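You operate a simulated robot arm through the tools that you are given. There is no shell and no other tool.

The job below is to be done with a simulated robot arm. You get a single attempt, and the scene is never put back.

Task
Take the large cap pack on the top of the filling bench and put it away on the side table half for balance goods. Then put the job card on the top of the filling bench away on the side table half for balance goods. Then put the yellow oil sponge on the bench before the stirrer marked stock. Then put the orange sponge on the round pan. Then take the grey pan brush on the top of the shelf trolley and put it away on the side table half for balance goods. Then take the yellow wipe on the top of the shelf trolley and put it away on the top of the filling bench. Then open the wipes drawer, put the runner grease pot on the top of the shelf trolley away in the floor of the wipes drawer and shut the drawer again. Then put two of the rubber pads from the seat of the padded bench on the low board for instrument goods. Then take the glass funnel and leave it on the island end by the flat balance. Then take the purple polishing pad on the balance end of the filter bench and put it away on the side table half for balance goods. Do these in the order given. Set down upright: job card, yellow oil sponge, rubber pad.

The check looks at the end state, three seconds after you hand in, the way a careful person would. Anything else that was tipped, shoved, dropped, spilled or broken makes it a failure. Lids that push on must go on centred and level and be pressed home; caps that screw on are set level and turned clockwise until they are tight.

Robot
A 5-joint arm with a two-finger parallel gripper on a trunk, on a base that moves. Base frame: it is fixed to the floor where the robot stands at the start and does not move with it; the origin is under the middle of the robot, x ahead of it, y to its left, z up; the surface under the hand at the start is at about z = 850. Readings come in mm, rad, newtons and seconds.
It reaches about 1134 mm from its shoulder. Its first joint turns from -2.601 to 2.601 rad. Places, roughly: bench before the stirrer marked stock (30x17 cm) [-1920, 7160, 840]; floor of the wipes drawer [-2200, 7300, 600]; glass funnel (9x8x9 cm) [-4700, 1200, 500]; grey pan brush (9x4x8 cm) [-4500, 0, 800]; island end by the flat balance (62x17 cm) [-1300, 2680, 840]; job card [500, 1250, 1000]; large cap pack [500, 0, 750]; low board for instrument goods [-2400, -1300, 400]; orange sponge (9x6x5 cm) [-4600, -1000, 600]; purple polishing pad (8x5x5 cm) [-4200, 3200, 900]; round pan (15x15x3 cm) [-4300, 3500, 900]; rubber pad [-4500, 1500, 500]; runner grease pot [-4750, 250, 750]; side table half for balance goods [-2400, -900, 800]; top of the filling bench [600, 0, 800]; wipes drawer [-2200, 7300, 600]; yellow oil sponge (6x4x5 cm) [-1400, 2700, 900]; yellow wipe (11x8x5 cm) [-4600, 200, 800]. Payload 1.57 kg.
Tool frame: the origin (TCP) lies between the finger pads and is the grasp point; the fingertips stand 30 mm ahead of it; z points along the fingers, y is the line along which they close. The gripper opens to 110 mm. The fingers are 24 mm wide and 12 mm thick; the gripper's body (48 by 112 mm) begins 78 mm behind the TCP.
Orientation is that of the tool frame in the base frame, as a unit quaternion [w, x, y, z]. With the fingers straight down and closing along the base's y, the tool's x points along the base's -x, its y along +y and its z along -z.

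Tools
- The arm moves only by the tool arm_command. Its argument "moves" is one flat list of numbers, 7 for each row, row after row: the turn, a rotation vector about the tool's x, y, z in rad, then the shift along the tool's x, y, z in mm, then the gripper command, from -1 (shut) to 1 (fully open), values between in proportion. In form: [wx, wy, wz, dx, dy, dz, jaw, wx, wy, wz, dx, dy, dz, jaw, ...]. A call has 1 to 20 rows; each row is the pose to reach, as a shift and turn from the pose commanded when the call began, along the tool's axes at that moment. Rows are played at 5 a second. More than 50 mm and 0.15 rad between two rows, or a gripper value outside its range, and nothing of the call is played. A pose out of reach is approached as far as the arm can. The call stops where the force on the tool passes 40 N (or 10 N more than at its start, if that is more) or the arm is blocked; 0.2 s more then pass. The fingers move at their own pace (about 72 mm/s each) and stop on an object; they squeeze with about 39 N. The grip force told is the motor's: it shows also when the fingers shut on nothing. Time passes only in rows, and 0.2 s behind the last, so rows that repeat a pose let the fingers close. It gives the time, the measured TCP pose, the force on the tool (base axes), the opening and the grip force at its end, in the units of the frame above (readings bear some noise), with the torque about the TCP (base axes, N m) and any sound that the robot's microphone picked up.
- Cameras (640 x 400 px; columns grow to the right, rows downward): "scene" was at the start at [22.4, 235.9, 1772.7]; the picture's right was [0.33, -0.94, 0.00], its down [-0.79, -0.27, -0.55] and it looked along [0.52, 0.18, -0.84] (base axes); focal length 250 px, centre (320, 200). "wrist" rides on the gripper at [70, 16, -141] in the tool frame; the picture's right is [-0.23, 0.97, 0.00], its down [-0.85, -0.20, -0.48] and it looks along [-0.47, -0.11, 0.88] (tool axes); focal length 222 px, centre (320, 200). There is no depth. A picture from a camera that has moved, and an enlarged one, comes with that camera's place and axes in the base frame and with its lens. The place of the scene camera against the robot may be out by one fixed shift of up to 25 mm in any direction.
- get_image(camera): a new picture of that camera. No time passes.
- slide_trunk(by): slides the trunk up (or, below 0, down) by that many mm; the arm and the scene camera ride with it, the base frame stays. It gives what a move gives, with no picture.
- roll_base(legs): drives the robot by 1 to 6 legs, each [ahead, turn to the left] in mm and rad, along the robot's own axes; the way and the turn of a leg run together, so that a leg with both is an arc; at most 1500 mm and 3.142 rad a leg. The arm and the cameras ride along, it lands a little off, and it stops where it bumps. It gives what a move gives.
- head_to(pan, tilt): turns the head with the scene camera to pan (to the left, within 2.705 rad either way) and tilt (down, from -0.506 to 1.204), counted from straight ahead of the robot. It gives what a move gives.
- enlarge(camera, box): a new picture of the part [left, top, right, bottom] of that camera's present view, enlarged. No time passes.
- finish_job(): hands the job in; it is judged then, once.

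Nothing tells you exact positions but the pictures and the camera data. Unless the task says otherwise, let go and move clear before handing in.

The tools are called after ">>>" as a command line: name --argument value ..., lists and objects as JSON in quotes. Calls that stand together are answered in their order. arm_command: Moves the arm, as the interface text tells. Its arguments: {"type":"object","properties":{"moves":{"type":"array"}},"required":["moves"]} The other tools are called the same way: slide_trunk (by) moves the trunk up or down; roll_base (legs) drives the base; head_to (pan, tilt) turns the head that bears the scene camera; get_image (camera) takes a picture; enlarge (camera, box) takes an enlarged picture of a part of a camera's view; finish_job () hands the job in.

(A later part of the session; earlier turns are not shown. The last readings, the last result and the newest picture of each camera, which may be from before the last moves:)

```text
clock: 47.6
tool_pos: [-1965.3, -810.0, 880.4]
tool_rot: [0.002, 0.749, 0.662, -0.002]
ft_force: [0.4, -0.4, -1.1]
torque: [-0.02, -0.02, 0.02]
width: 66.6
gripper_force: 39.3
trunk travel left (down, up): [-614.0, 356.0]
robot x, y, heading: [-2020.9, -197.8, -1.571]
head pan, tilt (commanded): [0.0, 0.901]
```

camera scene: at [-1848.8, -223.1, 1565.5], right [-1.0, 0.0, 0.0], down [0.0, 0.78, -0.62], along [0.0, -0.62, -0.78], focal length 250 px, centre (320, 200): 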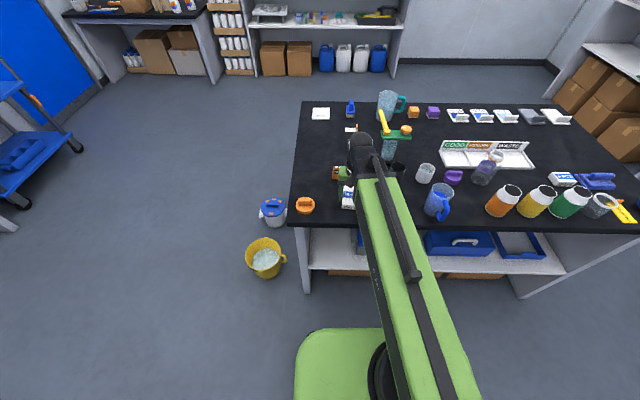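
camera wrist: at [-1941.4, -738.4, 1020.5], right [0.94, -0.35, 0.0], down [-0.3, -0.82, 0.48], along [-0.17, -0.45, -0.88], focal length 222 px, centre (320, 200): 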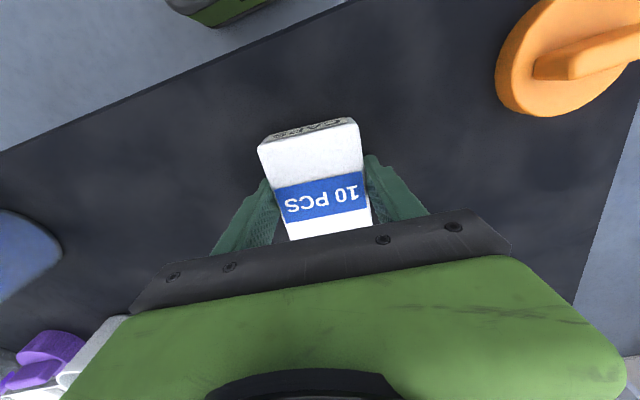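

The force is gone and the pack sits at table height. I open the fingers.

>>> arm_command --moves '[0, 0, 0, 0, 0, 0, -0.2, 0, 0, 0, 0, 0, 0, 0.0, 0, 0, 0, 0, 0, 0, 0.4, 0, 0, 0, 0, 0, 0, 0.6, 0, 0, 0, 0, 0, 0, 0.6]'

>>> get_image --camera "wrist"

```text
clock: 48.8
tool_pos: [-1967.2, -810.8, 880.8]
tool_rot: [0.001, 0.749, 0.662, -0.002]
ft_force: [-0.2, -0.4, 0.1]
torque: [-0.03, 0.0, -0.03]
width: 88.0
gripper_force: 0.1
trunk travel left (down, up): [-614.0, 356.0]
robot x, y, heading: [-2018.8, -197.4, -1.573]
head pan, tilt (commanded): [0.0, 0.901]
```

```text
taken
camera wrist: at [-1941.2, -741.4, 1021.1], right [0.94, -0.35, 0.0], down [-0.3, -0.82, 0.48], along [-0.17, -0.45, -0.88], focal length 222 px, centre (320, 200)
```

wrist: 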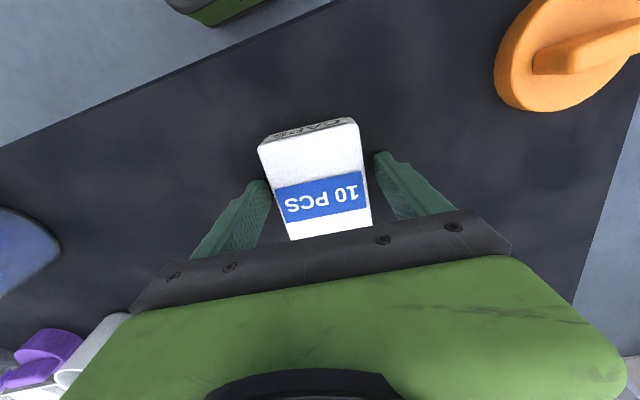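

The pack is released, upright and in place. I lift clear, back away and drive toward the left end of the filling bench for the job card.

>>> slide_trunk --by 220

>>> get_image --camera "wrist"

>>> roll_base --legs '[[-450, 0], [0, 2.029]]'

```text
clock: 51.1
tool_pos: [-1966.9, -809.7, 1100.4]
tool_rot: [0.002, 0.749, 0.662, -0.002]
ft_force: [0.0, 0.6, 0.5]
torque: [-0.01, -0.01, -0.01]
width: 88.0
gripper_force: 0.1
trunk travel left (down, up): [-834.0, 136.0]
robot x, y, heading: [-2018.2, -196.6, -1.573]
head pan, tilt (commanded): [0.0, 0.901]
```

```text
taken
camera wrist: at [-1941.2, -741.4, 1241.1], right [0.94, -0.35, 0.0], down [-0.3, -0.82, 0.48], along [-0.17, -0.45, -0.88], focal length 222 px, centre (320, 200)
```

wrist: 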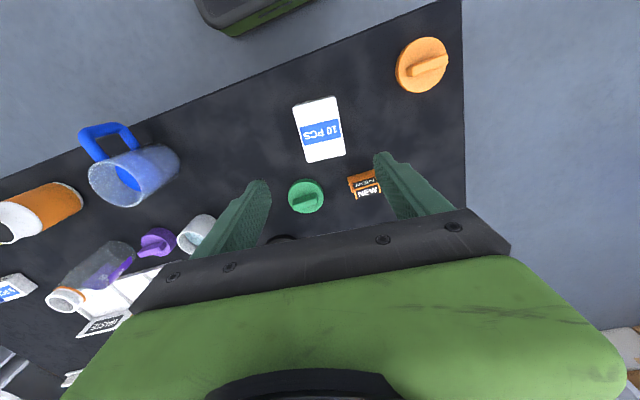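

```text
clock: 58.7
tool_pos: [-1495.7, 575.8, 1101.0]
tool_rot: [0.003, -0.175, 0.985, 0.002]
ft_force: [-0.5, -0.3, 0.5]
torque: [0.03, -0.04, 0.0]
width: 88.2
gripper_force: 0.2
trunk travel left (down, up): [-834.0, 136.0]
robot x, y, heading: [-2039.1, 298.6, 0.477]
head pan, tilt (commanded): [0.0, 0.901]
```

The pack stands well by itself on the table. I drive on toward the bench end where the job card is.

>>> roll_base --legs '[[0, -0.041], [1000, 0], [880, 0], [0, -0.436]]'

>>> head_to --pan 0.0 --tilt 0.8

>>> get_image --camera "scene"

>>> get_image --camera "wrist"

```text
clock: 69.7
tool_pos: [251.2, 1095.6, 1101.0]
tool_rot: [0.004, 0.064, 0.998, 0.0]
ft_force: [-0.8, -0.4, 0.8]
torque: [-0.03, 0.0, 0.03]
width: 87.9
gripper_force: 0.0
trunk travel left (down, up): [-834.0, 136.0]
robot x, y, heading: [-355.2, 1085.5, 0.009]
head pan, tilt (commanded): [0.0, 0.901]
```

```text
clock: 70.4
tool_pos: [253.4, 1094.1, 1099.8]
tool_rot: [0.003, 0.064, 0.998, 0.0]
ft_force: [0.5, 0.0, -0.1]
torque: [0.0, -0.02, -0.04]
width: 88.0
gripper_force: 0.0
trunk travel left (down, up): [-834.0, 136.0]
robot x, y, heading: [-359.6, 1086.3, 0.001]
head pan, tilt (commanded): [0.0, 0.799]
```

```text
taken
camera scene: at [-324.5, 1255.5, 1795.5], right [0.01, -1.0, 0.0], down [-0.72, -0.01, -0.7], along [0.7, 0.01, -0.72], focal length 250 px, centre (320, 200)
```

scene: 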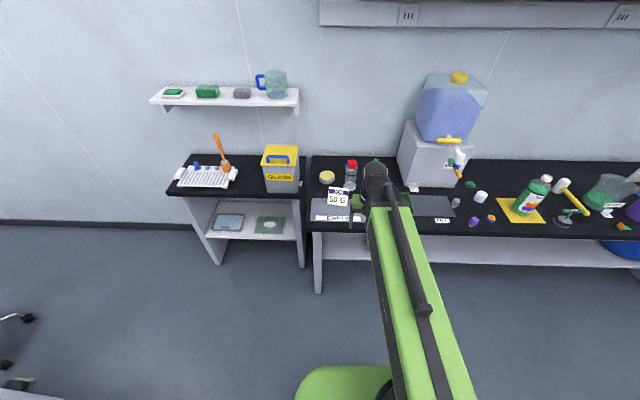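

```text
taken
camera wrist: at [184.9, 1120.5, 1241.0], right [0.35, 0.94, 0.0], down [0.82, -0.31, 0.48], along [0.45, -0.17, -0.88], focal length 222 px, centre (320, 200)
```

wrist: 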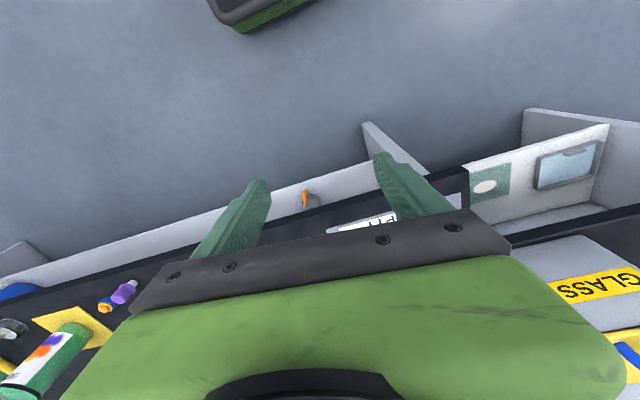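

I enlarge the scene view at the job card to see its shape.

>>> enlarge --camera "scene" --box '[300, 150, 420, 240]'

>>> enlarge --camera "scene" --box '[310, 170, 370, 230]'

```text
4.44 times, centred on (360, 195) of scene
camera zoom: at [-324.5, 1255.5, 1795.5], right [0.01, -1.0, 0.0], down [-0.72, -0.01, -0.7], along [0.7, 0.01, -0.72], focal length 1112 px, centre (142, 222)
```

zoom: 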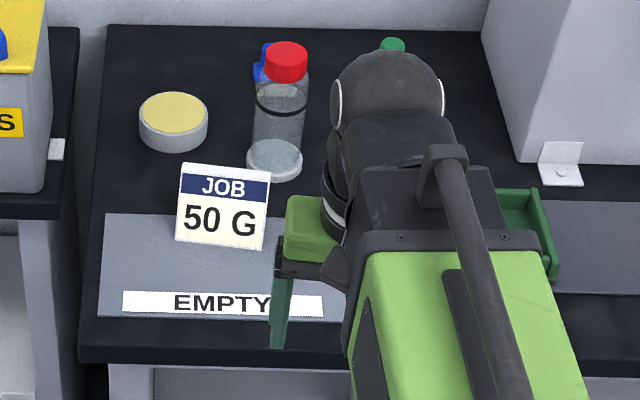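

```text
6.67 times, centred on (340, 200) of scene
camera zoom: at [-324.5, 1255.5, 1795.5], right [0.01, -1.0, 0.0], down [-0.72, -0.01, -0.7], along [0.7, 0.01, -0.72], focal length 1667 px, centre (187, 200)
```

zoom: 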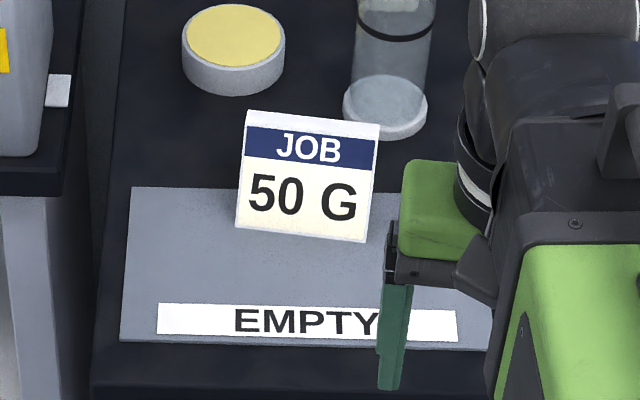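

The card is a tent about 100 mm wide, base around (580–600, 1175), turned about -0.14 rad; its ends are the firm grasp, across 100 mm. I drive forward so the wrist camera can see it from above.

>>> roll_base --legs '[[250, 0]]'

>>> get_image --camera "wrist"

```text
clock: 72.2
tool_pos: [505.9, 1100.3, 1099.7]
tool_rot: [0.003, 0.063, 0.998, 0.0]
ft_force: [0.1, 0.6, -0.7]
torque: [-0.01, 0.01, 0.0]
width: 88.0
gripper_force: 0.0
trunk travel left (down, up): [-834.0, 136.0]
robot x, y, heading: [-106.9, 1085.5, 0.01]
head pan, tilt (commanded): [0.0, 0.799]
```

```text
taken
camera wrist: at [438.5, 1125.7, 1240.6], right [0.35, 0.94, 0.0], down [0.82, -0.3, 0.48], along [0.45, -0.17, -0.88], focal length 222 px, centre (320, 200)
```

wrist: 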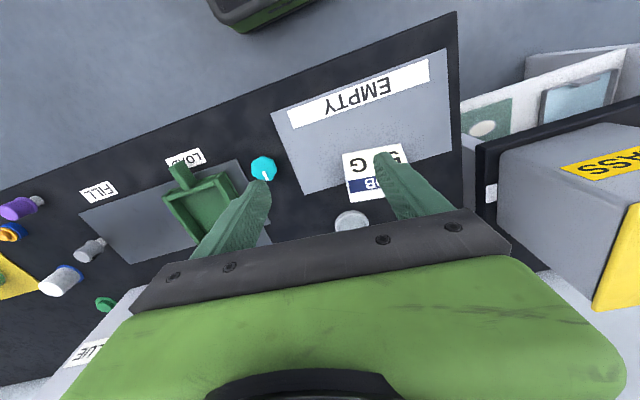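

I move the hand left by about 75 mm to centre on the card.

>>> arm_command --moves '[0, 0, 0, -5, 38, 0, 1, 0, 0, 0, -10, 75, 0, 1, 0, 0, 0, -10, 75, 0, 1]'

>>> get_image --camera "wrist"

>>> enlarge --camera "wrist" --box '[220, 100, 420, 240]'

```text
clock: 73.0
tool_pos: [525.1, 1171.9, 1101.7]
tool_rot: [0.003, 0.062, 0.998, 0.0]
ft_force: [1.0, 0.1, 0.8]
torque: [0.0, -0.03, 0.01]
width: 110.1
gripper_force: 0.0
trunk travel left (down, up): [-834.0, 136.0]
robot x, y, heading: [-107.0, 1088.5, 0.012]
head pan, tilt (commanded): [0.0, 0.799]
```

```text
taken
camera wrist: at [457.1, 1198.1, 1241.1], right [0.35, 0.94, 0.0], down [0.82, -0.3, 0.48], along [0.45, -0.17, -0.88], focal length 222 px, centre (320, 200)
```

wrist: 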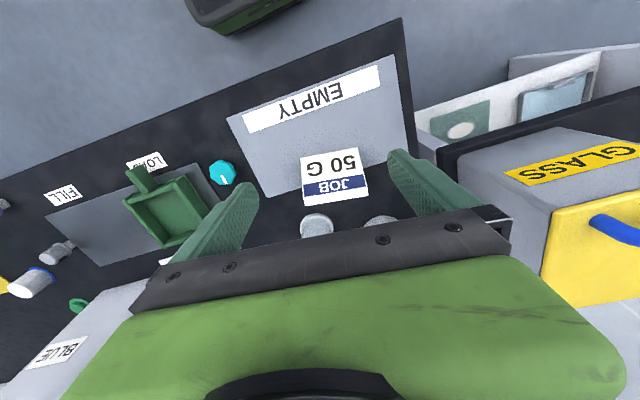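

```text
2.86 times, centred on (320, 170) of wrist
camera zoom: at [457.1, 1198.1, 1241.1], right [0.35, 0.94, 0.0], down [0.82, -0.3, 0.48], along [0.45, -0.17, -0.88], focal length 635 px, centre (320, 286)
```

zoom: 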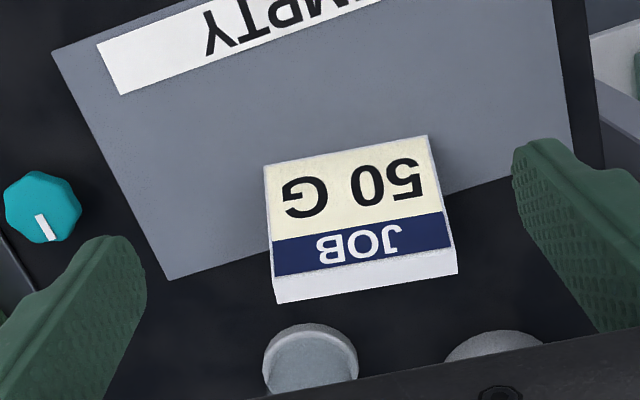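

The card is a solid wedge: base front near (572, 1170), top strip near (622, 1162) at z≈921, about 102 mm wide, yaw ≈ -0.16. I extend the arm over its top strip, still high up.

>>> arm_command --moves '[0, 0.002, 0.012, -33, 0.5, 0, 1, 0, 0.004, 0.024, -66, 1, 0, 1, 0, 0.006, 0.035, -98, 1.4, 0, 1, 0, 0.006, 0.035, -98, 1.4, 0, 1]'

>>> get_image --camera "wrist"

>>> get_image --camera "scene"

```text
clock: 74.0
tool_pos: [622.4, 1162.1, 1100.0]
tool_rot: [0.0, 0.079, 0.997, -0.001]
ft_force: [-0.2, -0.1, 0.5]
torque: [0.0, -0.01, -0.01]
width: 109.8
gripper_force: 0.0
trunk travel left (down, up): [-834.0, 136.0]
robot x, y, heading: [-106.4, 1085.7, 0.009]
head pan, tilt (commanded): [0.0, 0.799]
```

```text
taken
camera wrist: at [556.0, 1190.2, 1241.8], right [0.38, 0.93, 0.0], down [0.81, -0.33, 0.48], along [0.44, -0.18, -0.88], focal length 222 px, centre (320, 200)
```

wrist: 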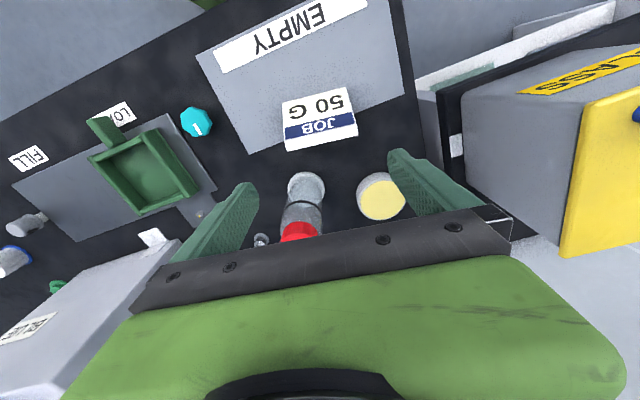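

```text
taken
camera scene: at [-72.9, 1257.7, 1795.5], right [0.01, -1.0, 0.0], down [-0.72, -0.01, -0.7], along [0.7, 0.01, -0.72], focal length 250 px, centre (320, 200)
```

scene: 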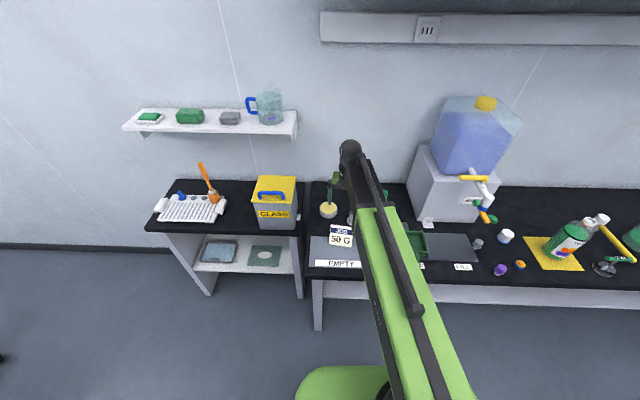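

>>> enlarge --camera "wrist" --box '[230, 70, 410, 200]'

```text
3.08 times, centred on (320, 135) of wrist
camera zoom: at [556.0, 1190.2, 1241.8], right [0.38, 0.93, 0.0], down [0.81, -0.33, 0.48], along [0.44, -0.18, -0.88], focal length 684 px, centre (320, 400)
```

zoom: 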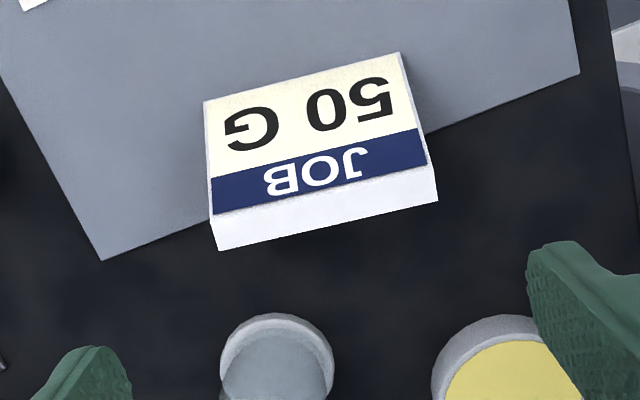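

The hand is nearly exactly above the card's top strip: centre (627, 1162), yaw -0.17. I trim the yaw and lower to just above the card for a closer look.

>>> arm_command --moves '[0, 0, 0.012, 0, 0, 0, 1, 0, 0, 0.012, 0, 0, 0, 1]'

>>> slide_trunk --by -135

>>> get_image --camera "wrist"

>>> enlarge --camera "wrist" --box '[200, 80, 460, 240]'

```text
clock: 74.6
tool_pos: [622.2, 1163.1, 1100.3]
tool_rot: [0.0, 0.086, 0.996, 0.0]
ft_force: [0.3, 0.1, -0.4]
torque: [0.01, 0.0, 0.02]
width: 109.8
gripper_force: 0.1
trunk travel left (down, up): [-834.0, 136.0]
robot x, y, heading: [-103.9, 1084.0, 0.009]
head pan, tilt (commanded): [0.0, 0.799]
```

```text
clock: 76.2
tool_pos: [621.7, 1162.6, 966.3]
tool_rot: [0.0, 0.085, 0.996, 0.0]
ft_force: [0.0, -0.7, 1.1]
torque: [0.04, 0.0, 0.01]
width: 109.9
gripper_force: 0.0
trunk travel left (down, up): [-699.0, 271.0]
robot x, y, heading: [-109.6, 1085.2, 0.009]
head pan, tilt (commanded): [0.0, 0.799]
```

```text
taken
camera wrist: at [556.3, 1191.2, 1106.6], right [0.39, 0.92, 0.0], down [0.81, -0.34, 0.48], along [0.44, -0.19, -0.88], focal length 222 px, centre (320, 200)
```

wrist: 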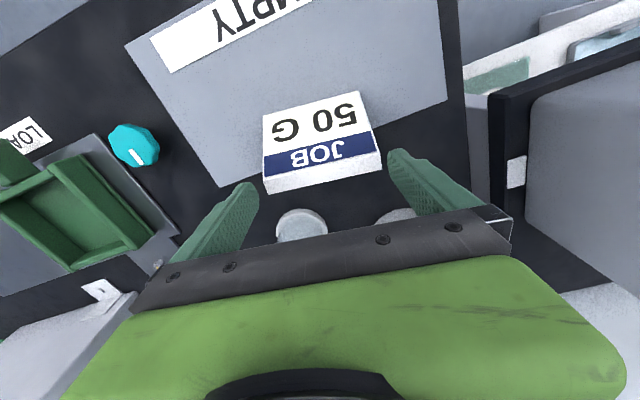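

```text
2.46 times, centred on (330, 160) of wrist
camera zoom: at [556.3, 1191.2, 1106.6], right [0.39, 0.92, 0.0], down [0.81, -0.34, 0.48], along [0.44, -0.19, -0.88], focal length 547 px, centre (295, 298)
```

zoom: 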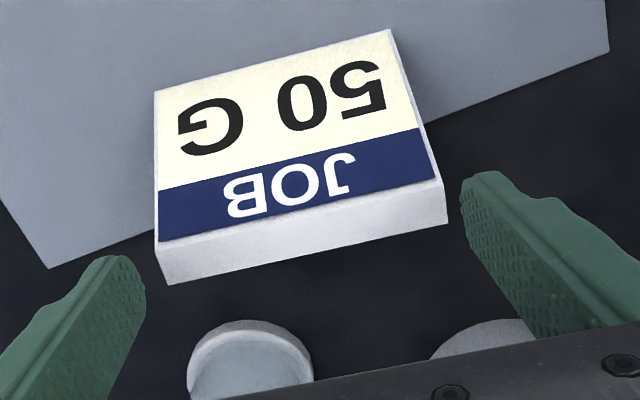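

The card is laterally centred (within ~0.5 mm) and aligned with the fingers, 3.5 mm free on each side. I lower in two steps and watch the force.

>>> slide_trunk --by -20

>>> slide_trunk --by -25

>>> get_image --camera "wrist"

```text
clock: 76.9
tool_pos: [622.1, 1162.7, 945.2]
tool_rot: [0.0, 0.085, 0.996, -0.001]
ft_force: [1.0, -0.6, 0.6]
torque: [0.0, 0.0, 0.0]
width: 110.1
gripper_force: 0.1
trunk travel left (down, up): [-679.0, 291.0]
robot x, y, heading: [-106.8, 1084.1, 0.007]
head pan, tilt (commanded): [0.0, 0.799]
```

```text
clock: 77.6
tool_pos: [621.4, 1161.9, 921.1]
tool_rot: [0.0, 0.085, 0.996, 0.0]
ft_force: [0.1, -0.2, 0.4]
torque: [-0.01, 0.0, -0.01]
width: 110.1
gripper_force: 0.0
trunk travel left (down, up): [-654.0, 316.0]
robot x, y, heading: [-105.5, 1084.5, 0.007]
head pan, tilt (commanded): [0.0, 0.799]
```

```text
taken
camera wrist: at [556.3, 1191.2, 1061.5], right [0.39, 0.92, 0.0], down [0.81, -0.34, 0.48], along [0.44, -0.19, -0.88], focal length 222 px, centre (320, 200)
```

wrist: 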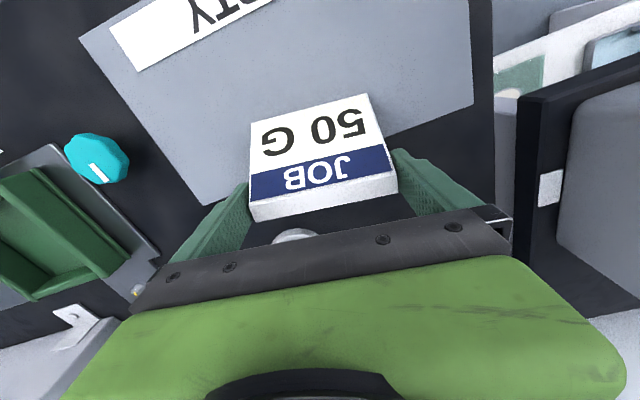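

The card slides between the fingers without touching. I go 25 mm deeper and close.

>>> slide_trunk --by -26

>>> arm_command --moves '[0, 0, 0, 0, 0, 0, 0.5, 0, 0, 0, 0, 0, 0, -1, 0, 0, 0, 0, 0, 0, -1, 0, 0, 0, 0, 0, 0, -1]'

>>> get_image --camera "wrist"

```text
clock: 78.3
tool_pos: [621.1, 1163.2, 894.2]
tool_rot: [0.0, 0.085, 0.996, 0.0]
ft_force: [-0.4, -0.8, -0.4]
torque: [-0.01, -0.01, -0.01]
width: 109.8
gripper_force: 0.1
trunk travel left (down, up): [-628.0, 342.0]
robot x, y, heading: [-107.1, 1084.9, 0.012]
head pan, tilt (commanded): [0.0, 0.799]
```

```text
clock: 79.3
tool_pos: [621.9, 1164.1, 894.0]
tool_rot: [0.0, 0.086, 0.996, 0.001]
ft_force: [0.7, 0.4, 1.8]
torque: [0.13, 0.0, 0.02]
width: 103.6
gripper_force: 39.1
trunk travel left (down, up): [-628.0, 342.0]
robot x, y, heading: [-107.4, 1084.4, 0.01]
head pan, tilt (commanded): [0.0, 0.799]
```

```text
taken
camera wrist: at [556.3, 1191.2, 1035.6], right [0.39, 0.92, 0.0], down [0.81, -0.34, 0.48], along [0.44, -0.19, -0.88], focal length 222 px, centre (320, 200)
```

wrist: 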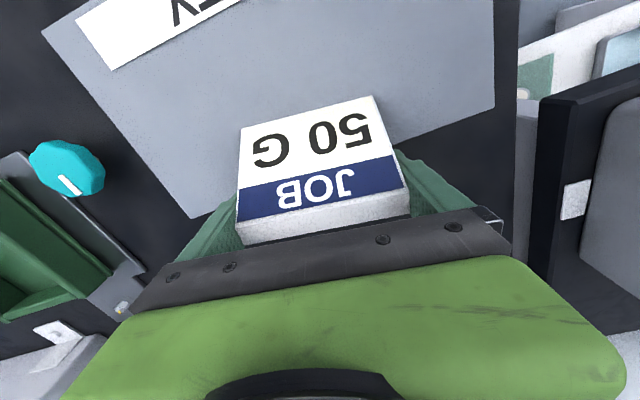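

The card is gripped (103.6 mm). I lift it and check, then back off from the bench.

>>> slide_trunk --by 30

>>> slide_trunk --by 190

>>> get_image --camera "wrist"

>>> roll_base --legs '[[-500, 0]]'

```text
clock: 80.1
tool_pos: [622.0, 1163.1, 924.7]
tool_rot: [0.0, 0.085, 0.996, 0.0]
ft_force: [-0.9, -0.6, -0.9]
torque: [-0.05, -0.03, -0.03]
width: 103.5
gripper_force: 38.7
trunk travel left (down, up): [-658.0, 312.0]
robot x, y, heading: [-106.6, 1083.0, 0.012]
head pan, tilt (commanded): [0.0, 0.799]
```

```text
clock: 82.2
tool_pos: [620.9, 1162.7, 1115.2]
tool_rot: [0.001, 0.085, 0.996, -0.001]
ft_force: [0.2, -0.5, -0.4]
torque: [-0.04, -0.05, 0.03]
width: 103.4
gripper_force: 39.7
trunk travel left (down, up): [-848.0, 122.0]
robot x, y, heading: [-107.1, 1088.6, 0.013]
head pan, tilt (commanded): [0.0, 0.799]
```

```text
taken
camera wrist: at [556.5, 1191.2, 1255.4], right [0.39, 0.92, 0.0], down [0.81, -0.34, 0.48], along [0.44, -0.19, -0.88], focal length 222 px, centre (320, 200)
```

wrist: 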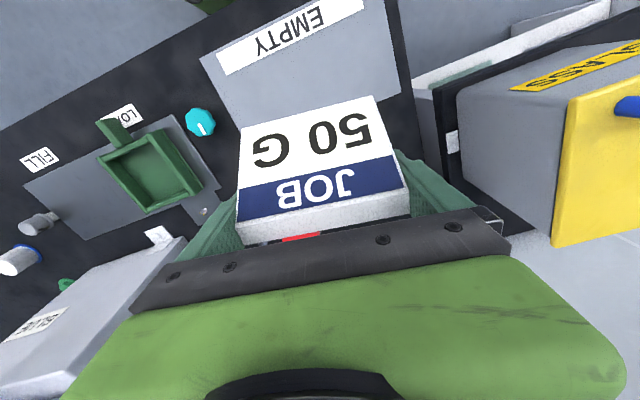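

```text
clock: 85.1
tool_pos: [128.0, 1156.1, 1114.9]
tool_rot: [0.0, 0.087, 0.996, 0.0]
ft_force: [-0.8, -0.5, -0.7]
torque: [0.02, -0.03, -0.01]
width: 103.7
gripper_force: 39.0
trunk travel left (down, up): [-848.0, 122.0]
robot x, y, heading: [-599.5, 1080.8, 0.004]
head pan, tilt (commanded): [0.0, 0.799]
```

>>> roll_base --legs '[[0, -2.6175], [1000, 0], [845, 0]]'

```text
clock: 100.7
tool_pos: [-2851.7, -194.3, 1114.3]
tool_rot: [0.0, 0.989, 0.15, 0.001]
ft_force: [0.0, -0.1, -0.9]
torque: [0.03, -0.04, -0.02]
width: 103.5
gripper_force: 39.3
trunk travel left (down, up): [-848.0, 122.0]
robot x, y, heading: [-2236.4, 208.3, -2.653]
head pan, tilt (commanded): [0.0, 0.799]
```

>>> roll_base --legs '[[0, 1.082]]'

>>> get_image --camera "scene"

>>> get_image --camera "wrist"

```text
clock: 103.7
tool_pos: [-2183.0, -524.5, 1114.3]
tool_rot: [0.0, 0.775, 0.631, -0.001]
ft_force: [0.8, -0.5, -1.9]
torque: [0.0, 0.03, 0.01]
width: 103.5
gripper_force: 39.1
trunk travel left (down, up): [-848.0, 122.0]
robot x, y, heading: [-2211.0, 207.3, -1.601]
head pan, tilt (commanded): [0.0, 0.799]
```

```text
taken
camera scene: at [-2040.3, 167.4, 1809.2], right [-1.0, 0.03, 0.0], down [0.02, 0.72, -0.7], along [-0.02, -0.7, -0.72], focal length 250 px, centre (320, 200)
```

scene: 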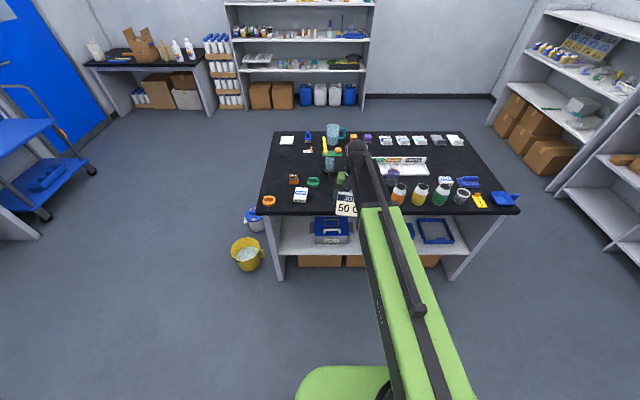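

```text
taken
camera wrist: at [-2153.0, -458.4, 1255.4], right [0.91, -0.42, 0.0], down [-0.37, -0.8, 0.48], along [-0.2, -0.43, -0.88], focal length 222 px, centre (320, 200)
```

wrist: 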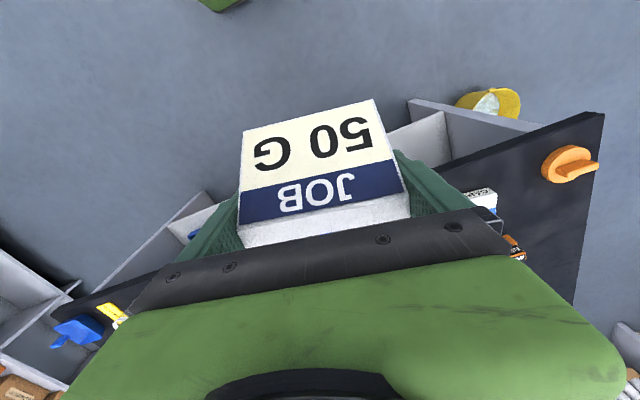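

I turn slightly left and drive forward so the card comes over the free patch near (-2121, -800).

>>> roll_base --legs '[[0, 0.07], [275, 0]]'

>>> get_image --camera "wrist"

>>> get_image --camera "scene"

```text
clock: 106.2
tool_pos: [-2118.4, -802.9, 1113.0]
tool_rot: [0.0, 0.752, 0.66, 0.001]
ft_force: [0.3, -0.6, -0.7]
torque: [-0.01, 0.01, -0.01]
width: 103.4
gripper_force: 39.2
trunk travel left (down, up): [-848.0, 122.0]
robot x, y, heading: [-2203.0, -72.1, -1.528]
head pan, tilt (commanded): [0.0, 0.799]
```

```text
taken
camera wrist: at [-2094.0, -733.9, 1254.8], right [0.94, -0.35, 0.0], down [-0.31, -0.82, 0.48], along [-0.17, -0.45, -0.88], focal length 222 px, centre (320, 200)
```

wrist: 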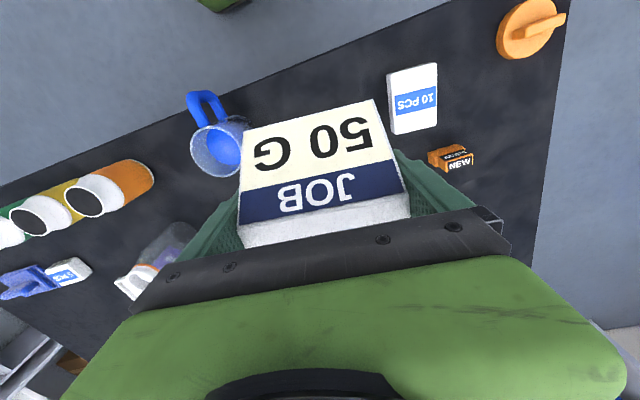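

```text
taken
camera scene: at [-2031.5, -102.4, 1809.5], right [-1.0, -0.04, 0.0], down [-0.03, 0.72, -0.7], along [0.03, -0.7, -0.72], focal length 250 px, centre (320, 200)
```

scene: 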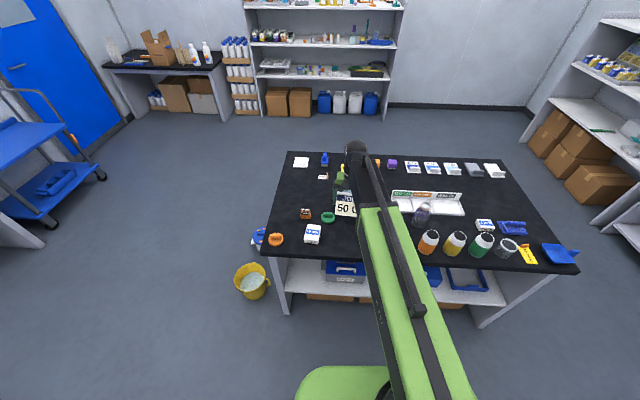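

The card hangs over free table between the pack and the blue mug, with about 40 mm clear each side. I lower it in steps, watching the force.

>>> slide_trunk --by -150

>>> slide_trunk --by -65

>>> get_image --camera "wrist"

>>> get_image --camera "scene"

```text
clock: 107.9
tool_pos: [-2120.1, -800.2, 964.1]
tool_rot: [0.0, 0.752, 0.659, 0.0]
ft_force: [0.8, -0.4, -1.3]
torque: [0.0, -0.01, 0.0]
width: 103.7
gripper_force: 39.5
trunk travel left (down, up): [-698.0, 272.0]
robot x, y, heading: [-2205.8, -69.8, -1.53]
head pan, tilt (commanded): [0.0, 0.799]
```

```text
clock: 108.9
tool_pos: [-2119.7, -800.1, 899.3]
tool_rot: [0.0, 0.752, 0.66, 0.0]
ft_force: [-0.7, -0.4, -1.6]
torque: [0.01, -0.02, 0.0]
width: 103.4
gripper_force: 39.1
trunk travel left (down, up): [-633.0, 337.0]
robot x, y, heading: [-2200.8, -76.6, -1.527]
head pan, tilt (commanded): [0.0, 0.799]
```

```text
taken
camera wrist: at [-2094.1, -732.6, 1040.5], right [0.94, -0.35, 0.0], down [-0.31, -0.82, 0.48], along [-0.17, -0.45, -0.88], focal length 222 px, centre (320, 200)
```

wrist: 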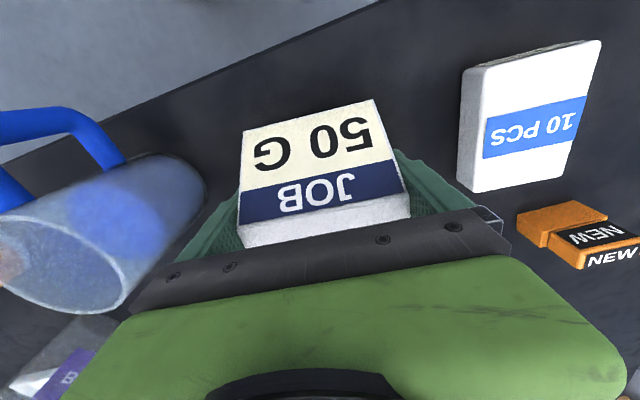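

```text
taken
camera scene: at [-2031.6, -100.5, 1594.5], right [-1.0, -0.04, 0.0], down [-0.03, 0.72, -0.7], along [0.03, -0.7, -0.72], focal length 250 px, centre (320, 200)
```

scene: 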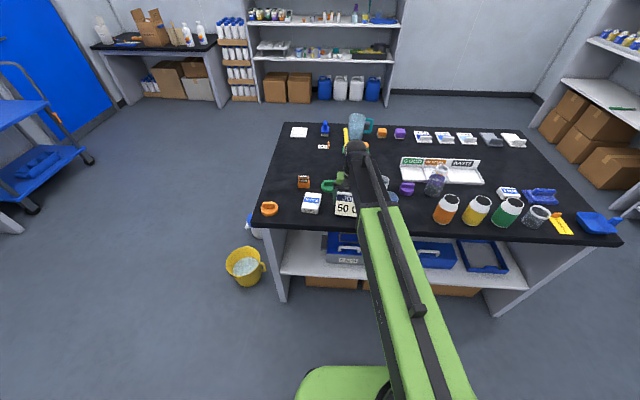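

>>> slide_trunk --by -7

>>> slide_trunk --by -2

```text
clock: 109.5
tool_pos: [-2119.6, -801.4, 893.3]
tool_rot: [0.001, 0.752, 0.659, 0.0]
ft_force: [0.4, -0.4, -0.7]
torque: [-0.02, 0.02, 0.0]
width: 103.5
gripper_force: 38.6
trunk travel left (down, up): [-626.0, 344.0]
robot x, y, heading: [-2205.2, -75.7, -1.524]
head pan, tilt (commanded): [0.0, 0.799]
```

```text
clock: 110.0
tool_pos: [-2118.6, -799.9, 890.4]
tool_rot: [0.0, 0.752, 0.659, -0.001]
ft_force: [0.1, 0.0, -0.5]
torque: [0.01, -0.04, -0.01]
width: 103.3
gripper_force: 38.9
trunk travel left (down, up): [-624.0, 346.0]
robot x, y, heading: [-2202.3, -76.2, -1.53]
head pan, tilt (commanded): [0.0, 0.799]
```

>>> slide_trunk --by -1.5

>>> slide_trunk --by -1

```text
clock: 110.5
tool_pos: [-2121.5, -799.9, 890.5]
tool_rot: [0.001, 0.752, 0.659, 0.0]
ft_force: [1.1, -10.3, 27.8]
torque: [0.78, 0.27, 0.03]
width: 103.5
gripper_force: 39.2
trunk travel left (down, up): [-622.0, 348.0]
robot x, y, heading: [-2201.1, -77.4, -1.526]
head pan, tilt (commanded): [0.0, 0.799]
```

```text
clock: 111.0
tool_pos: [-2119.5, -799.7, 889.3]
tool_rot: [0.001, 0.752, 0.66, 0.0]
ft_force: [1.5, -13.0, 35.0]
torque: [-0.17, 0.03, 0.06]
width: 103.5
gripper_force: 38.7
trunk travel left (down, up): [-621.0, 349.0]
robot x, y, heading: [-2207.3, -73.3, -1.529]
head pan, tilt (commanded): [0.0, 0.799]
```

Contact is made. I relieve the force and release the card.

>>> slide_trunk --by 2.5

>>> arm_command --moves '[0, 0, 0, 0, 0, 0, 0.95, 0, 0, 0, 0, 0, 0, 1, 0, 0, 0, 0, 0, 0, 1]'

>>> get_image --camera "wrist"

```text
clock: 111.6
tool_pos: [-2119.9, -799.9, 891.0]
tool_rot: [-0.001, 0.752, 0.659, 0.001]
ft_force: [1.1, 0.6, -1.2]
torque: [-0.01, -0.01, 0.0]
width: 103.7
gripper_force: 38.4
trunk travel left (down, up): [-624.0, 346.0]
robot x, y, heading: [-2204.3, -74.3, -1.527]
head pan, tilt (commanded): [0.0, 0.799]
```

```text
clock: 112.4
tool_pos: [-2119.7, -800.7, 889.8]
tool_rot: [0.0, 0.752, 0.659, -0.001]
ft_force: [-0.6, -0.2, -0.3]
torque: [0.0, -0.05, 0.01]
width: 109.9
gripper_force: 0.0
trunk travel left (down, up): [-624.0, 346.0]
robot x, y, heading: [-2207.8, -72.3, -1.526]
head pan, tilt (commanded): [0.0, 0.799]
```

```text
taken
camera wrist: at [-2094.1, -732.6, 1031.6], right [0.94, -0.35, 0.0], down [-0.31, -0.82, 0.48], along [-0.17, -0.45, -0.88], focal length 222 px, centre (320, 200)
```

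wrist: 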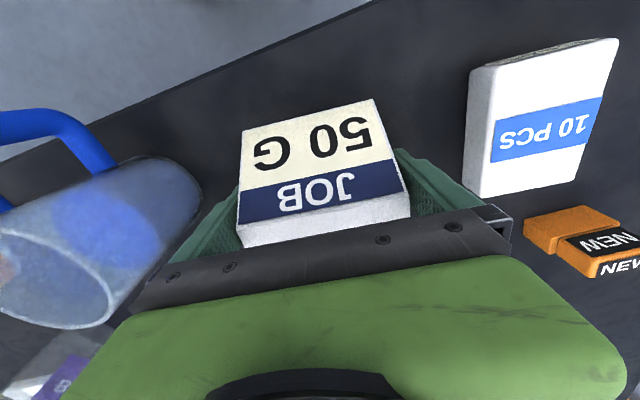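

The card is free; I lift straight up carefully and check it stays.

>>> slide_trunk --by 40

>>> slide_trunk --by 180

>>> get_image --camera "wrist"

```text
clock: 113.2
tool_pos: [-2119.1, -799.1, 931.4]
tool_rot: [0.0, 0.752, 0.659, 0.0]
ft_force: [0.5, 0.2, 0.0]
torque: [-0.03, 0.03, -0.04]
width: 110.3
gripper_force: 0.1
trunk travel left (down, up): [-664.0, 306.0]
robot x, y, heading: [-2201.3, -78.1, -1.526]
head pan, tilt (commanded): [0.0, 0.799]
```

```text
clock: 115.2
tool_pos: [-2120.6, -799.3, 1110.3]
tool_rot: [0.0, 0.752, 0.659, 0.0]
ft_force: [-0.1, -0.7, -0.2]
torque: [-0.01, -0.02, 0.0]
width: 110.1
gripper_force: 0.1
trunk travel left (down, up): [-844.0, 126.0]
robot x, y, heading: [-2204.6, -74.2, -1.526]
head pan, tilt (commanded): [0.0, 0.799]
```

```text
taken
camera wrist: at [-2094.1, -732.6, 1251.5], right [0.94, -0.35, 0.0], down [-0.31, -0.82, 0.48], along [-0.17, -0.45, -0.88], focal length 222 px, centre (320, 200)
```

wrist: 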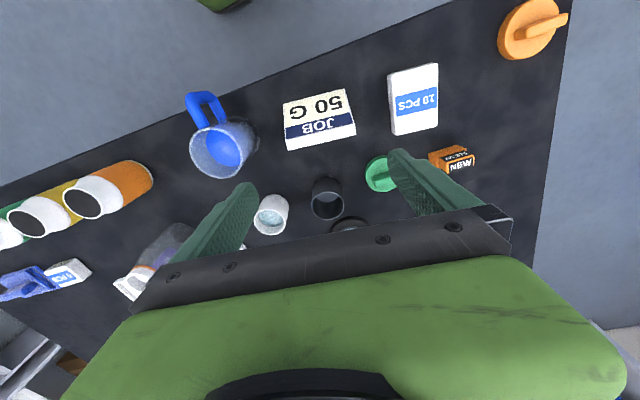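

The job card stands upright on the balance half. Next is the yellow oil sponge on the island; I back away and drive to the island's near end.

>>> roll_base --legs '[[-500, 0], [0, 2.4186], [1380, 0]]'

>>> head_to --pan 0.5 --tilt 0.5

>>> get_image --camera "scene"

```text
clock: 130.4
tool_pos: [-984.2, 2144.2, 1110.7]
tool_rot: [-0.001, -0.367, 0.93, 0.0]
ft_force: [0.2, 0.3, 0.5]
torque: [-0.02, 0.03, 0.0]
width: 110.0
gripper_force: 0.1
trunk travel left (down, up): [-844.0, 126.0]
robot x, y, heading: [-1377.9, 1531.9, 0.928]
head pan, tilt (commanded): [0.0, 0.799]
```

```text
clock: 131.4
tool_pos: [-983.7, 2144.6, 1110.8]
tool_rot: [0.0, -0.368, 0.93, 0.0]
ft_force: [-1.0, -0.4, 0.5]
torque: [-0.03, -0.02, 0.01]
width: 109.9
gripper_force: 0.1
trunk travel left (down, up): [-844.0, 126.0]
robot x, y, heading: [-1372.7, 1530.3, 0.927]
head pan, tilt (commanded): [0.499, 0.499]
```

```text
taken
camera scene: at [-1528.0, 1684.5, 1831.5], right [0.99, -0.14, 0.0], down [-0.07, -0.47, -0.88], along [0.12, 0.87, -0.48], focal length 250 px, centre (320, 200)
```

scene: 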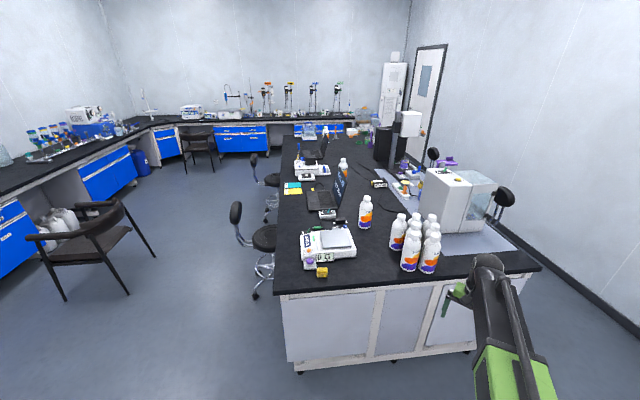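

>>> enlarge --camera "scene" --box '[260, 200, 420, 310]'

>>> enlarge --camera "scene" --box '[180, 60, 380, 170]'

```text
3.64 times, centred on (340, 255) of scene
camera zoom: at [-1528.0, 1684.5, 1831.5], right [0.99, -0.14, 0.0], down [-0.07, -0.47, -0.88], along [0.12, 0.87, -0.48], focal length 909 px, centre (247, 0)
```

zoom: 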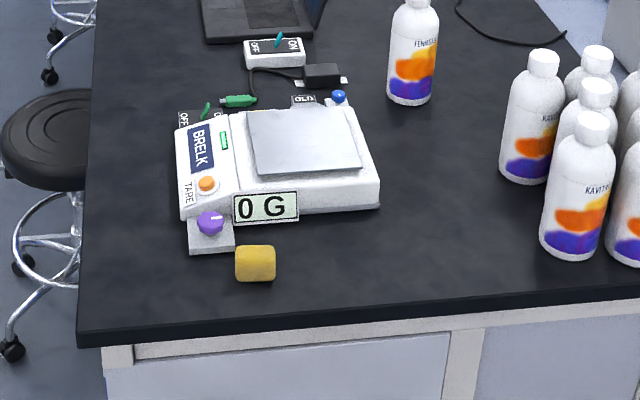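

```text
3.20 times, centred on (280, 115) of scene
camera zoom: at [-1528.0, 1684.5, 1831.5], right [0.99, -0.14, 0.0], down [-0.07, -0.47, -0.88], along [0.12, 0.87, -0.48], focal length 800 px, centre (448, 472)
```

zoom: 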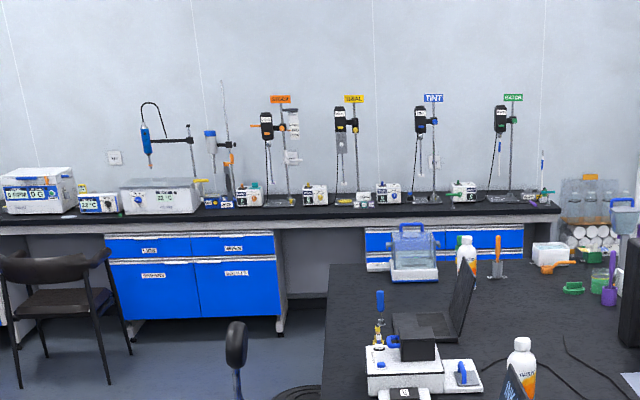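

The yellow sponge sits at about (-1364, 2650) in front of the flat balance at the island's near end. I turn to face it and drive up to get it under the wrist camera.

>>> roll_base --legs '[[0, 0.573], [340, 0]]'

>>> get_image --camera "wrist"

```text
clock: 135.1
tool_pos: [-1352.2, 2593.1, 1110.1]
tool_rot: [-0.001, -0.612, 0.791, -0.001]
ft_force: [0.2, 0.3, -0.6]
torque: [-0.04, 0.04, -0.03]
width: 110.1
gripper_force: 0.0
trunk travel left (down, up): [-844.0, 126.0]
robot x, y, heading: [-1352.9, 1860.6, 1.493]
head pan, tilt (commanded): [0.499, 0.499]
```

```text
taken
camera wrist: at [-1385.4, 2530.8, 1250.9], right [-0.89, 0.46, 0.0], down [0.41, 0.78, 0.48], along [0.22, 0.42, -0.88], focal length 222 px, centre (320, 200)
```

wrist: 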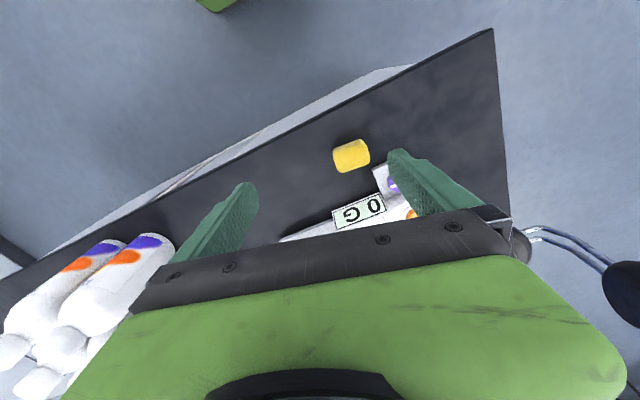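

>>> enlarge --camera "wrist" --box '[270, 100, 430, 220]'

```text
3.33 times, centred on (350, 160) of wrist
camera zoom: at [-1385.4, 2530.8, 1250.9], right [-0.89, 0.46, 0.0], down [0.41, 0.78, 0.48], along [0.22, 0.42, -0.88], focal length 740 px, centre (220, 333)
```

zoom: 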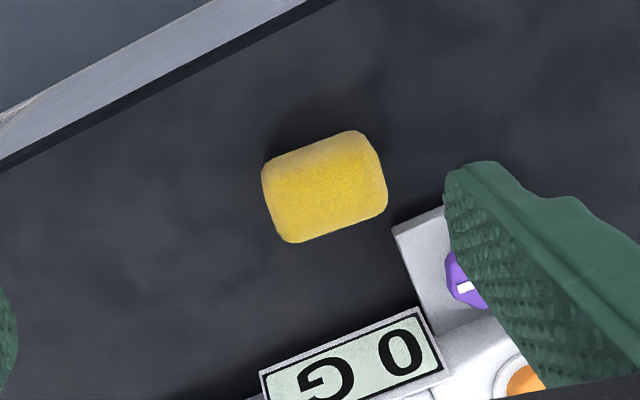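

The sponge is about 60 × 40 mm, 50 tall, centred at tool offset (-55, +41), turned -0.15 rad from the fingers' line. I shift over it and lower to look again.

>>> arm_command --moves '[0, 0, -0.07, -27, 20, 0, 0.8, 0, 0, -0.15, -55, 41, 0, 0.6, 0, 0, -0.15, -55, 41, 0, 0.6]'

>>> slide_trunk --by -130

>>> get_image --camera "wrist"

>>> enlarge --camera "wrist" --box '[220, 80, 420, 220]'

```text
clock: 135.9
tool_pos: [-1379.8, 2656.1, 1110.9]
tool_rot: [0.0, -0.671, 0.742, 0.001]
ft_force: [0.3, 0.3, 0.4]
torque: [0.01, 0.04, -0.02]
width: 88.0
gripper_force: 0.1
trunk travel left (down, up): [-844.0, 126.0]
robot x, y, heading: [-1351.3, 1859.5, 1.489]
head pan, tilt (commanded): [0.499, 0.499]
```

```text
clock: 137.5
tool_pos: [-1379.4, 2655.9, 981.0]
tool_rot: [0.0, -0.67, 0.742, 0.0]
ft_force: [0.0, 0.0, 0.8]
torque: [0.02, 0.0, 0.03]
width: 87.7
gripper_force: 0.0
trunk travel left (down, up): [-714.0, 256.0]
robot x, y, heading: [-1355.6, 1859.5, 1.495]
head pan, tilt (commanded): [0.499, 0.499]
```

```text
taken
camera wrist: at [-1402.5, 2589.5, 1121.6], right [-0.95, 0.32, 0.0], down [0.29, 0.83, 0.48], along [0.15, 0.45, -0.88], focal length 222 px, centre (320, 200)
```

wrist: 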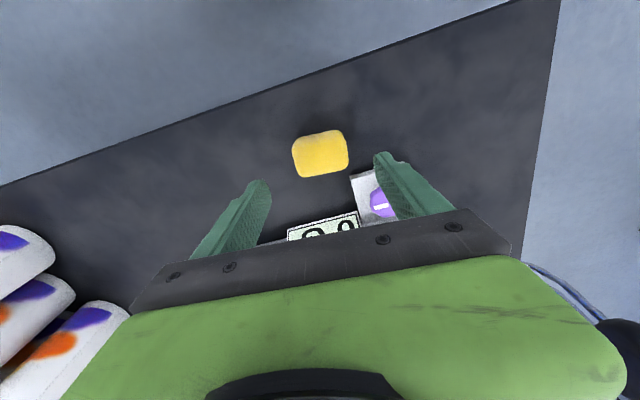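

```text
2.86 times, centred on (320, 150) of wrist
camera zoom: at [-1402.5, 2589.5, 1121.6], right [-0.95, 0.32, 0.0], down [0.29, 0.83, 0.48], along [0.15, 0.45, -0.88], focal length 635 px, centre (320, 343)
```

zoom: 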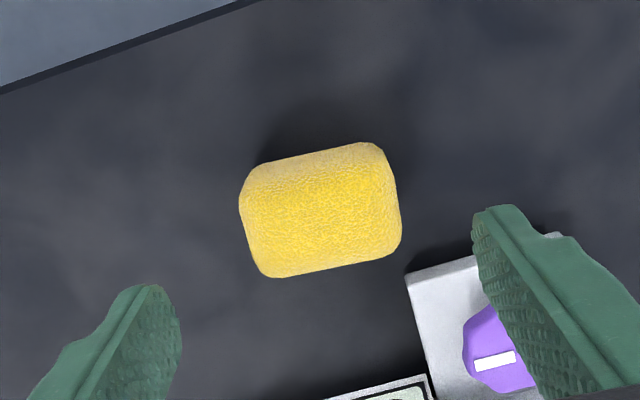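

The sponge is centred under the tool and aligned. I lower and grip it.

>>> slide_trunk --by -92

>>> arm_command --moves '[0, 0, 0, 0, 0, 0, 0.3, 0, 0, 0, 0, 0, 0, -1, 0, 0, 0, 0, 0, 0, -1, 0, 0, 0, 0, 0, 0, -1, 0, 0, 0, 0, 0, 0, -1]'

>>> get_image --camera "wrist"

```text
clock: 138.8
tool_pos: [-1379.9, 2657.4, 889.1]
tool_rot: [0.0, -0.67, 0.742, 0.0]
ft_force: [0.6, 1.2, 0.4]
torque: [0.03, -0.01, 0.01]
width: 87.8
gripper_force: 0.0
trunk travel left (down, up): [-622.0, 348.0]
robot x, y, heading: [-1352.5, 1862.5, 1.489]
head pan, tilt (commanded): [0.499, 0.499]
```

```text
clock: 140.0
tool_pos: [-1379.8, 2655.8, 888.5]
tool_rot: [0.0, -0.67, 0.742, 0.0]
ft_force: [0.3, 0.1, 1.1]
torque: [0.02, 0.0, -0.02]
width: 59.5
gripper_force: 39.2
trunk travel left (down, up): [-622.0, 348.0]
robot x, y, heading: [-1354.0, 1860.2, 1.497]
head pan, tilt (commanded): [0.499, 0.499]
```

```text
taken
camera wrist: at [-1402.5, 2589.5, 1029.6], right [-0.95, 0.32, 0.0], down [0.29, 0.83, 0.48], along [0.15, 0.45, -0.88], focal length 222 px, centre (320, 200)
```

wrist: 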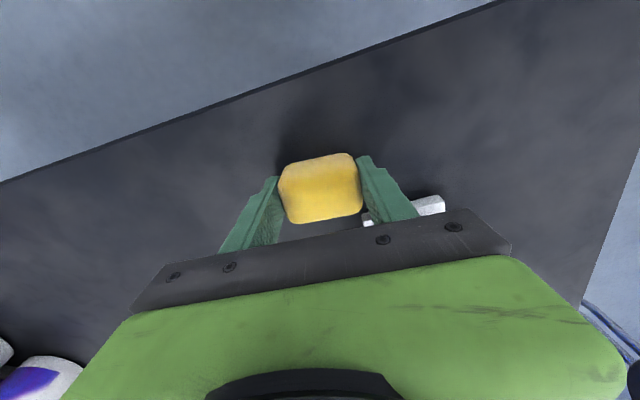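

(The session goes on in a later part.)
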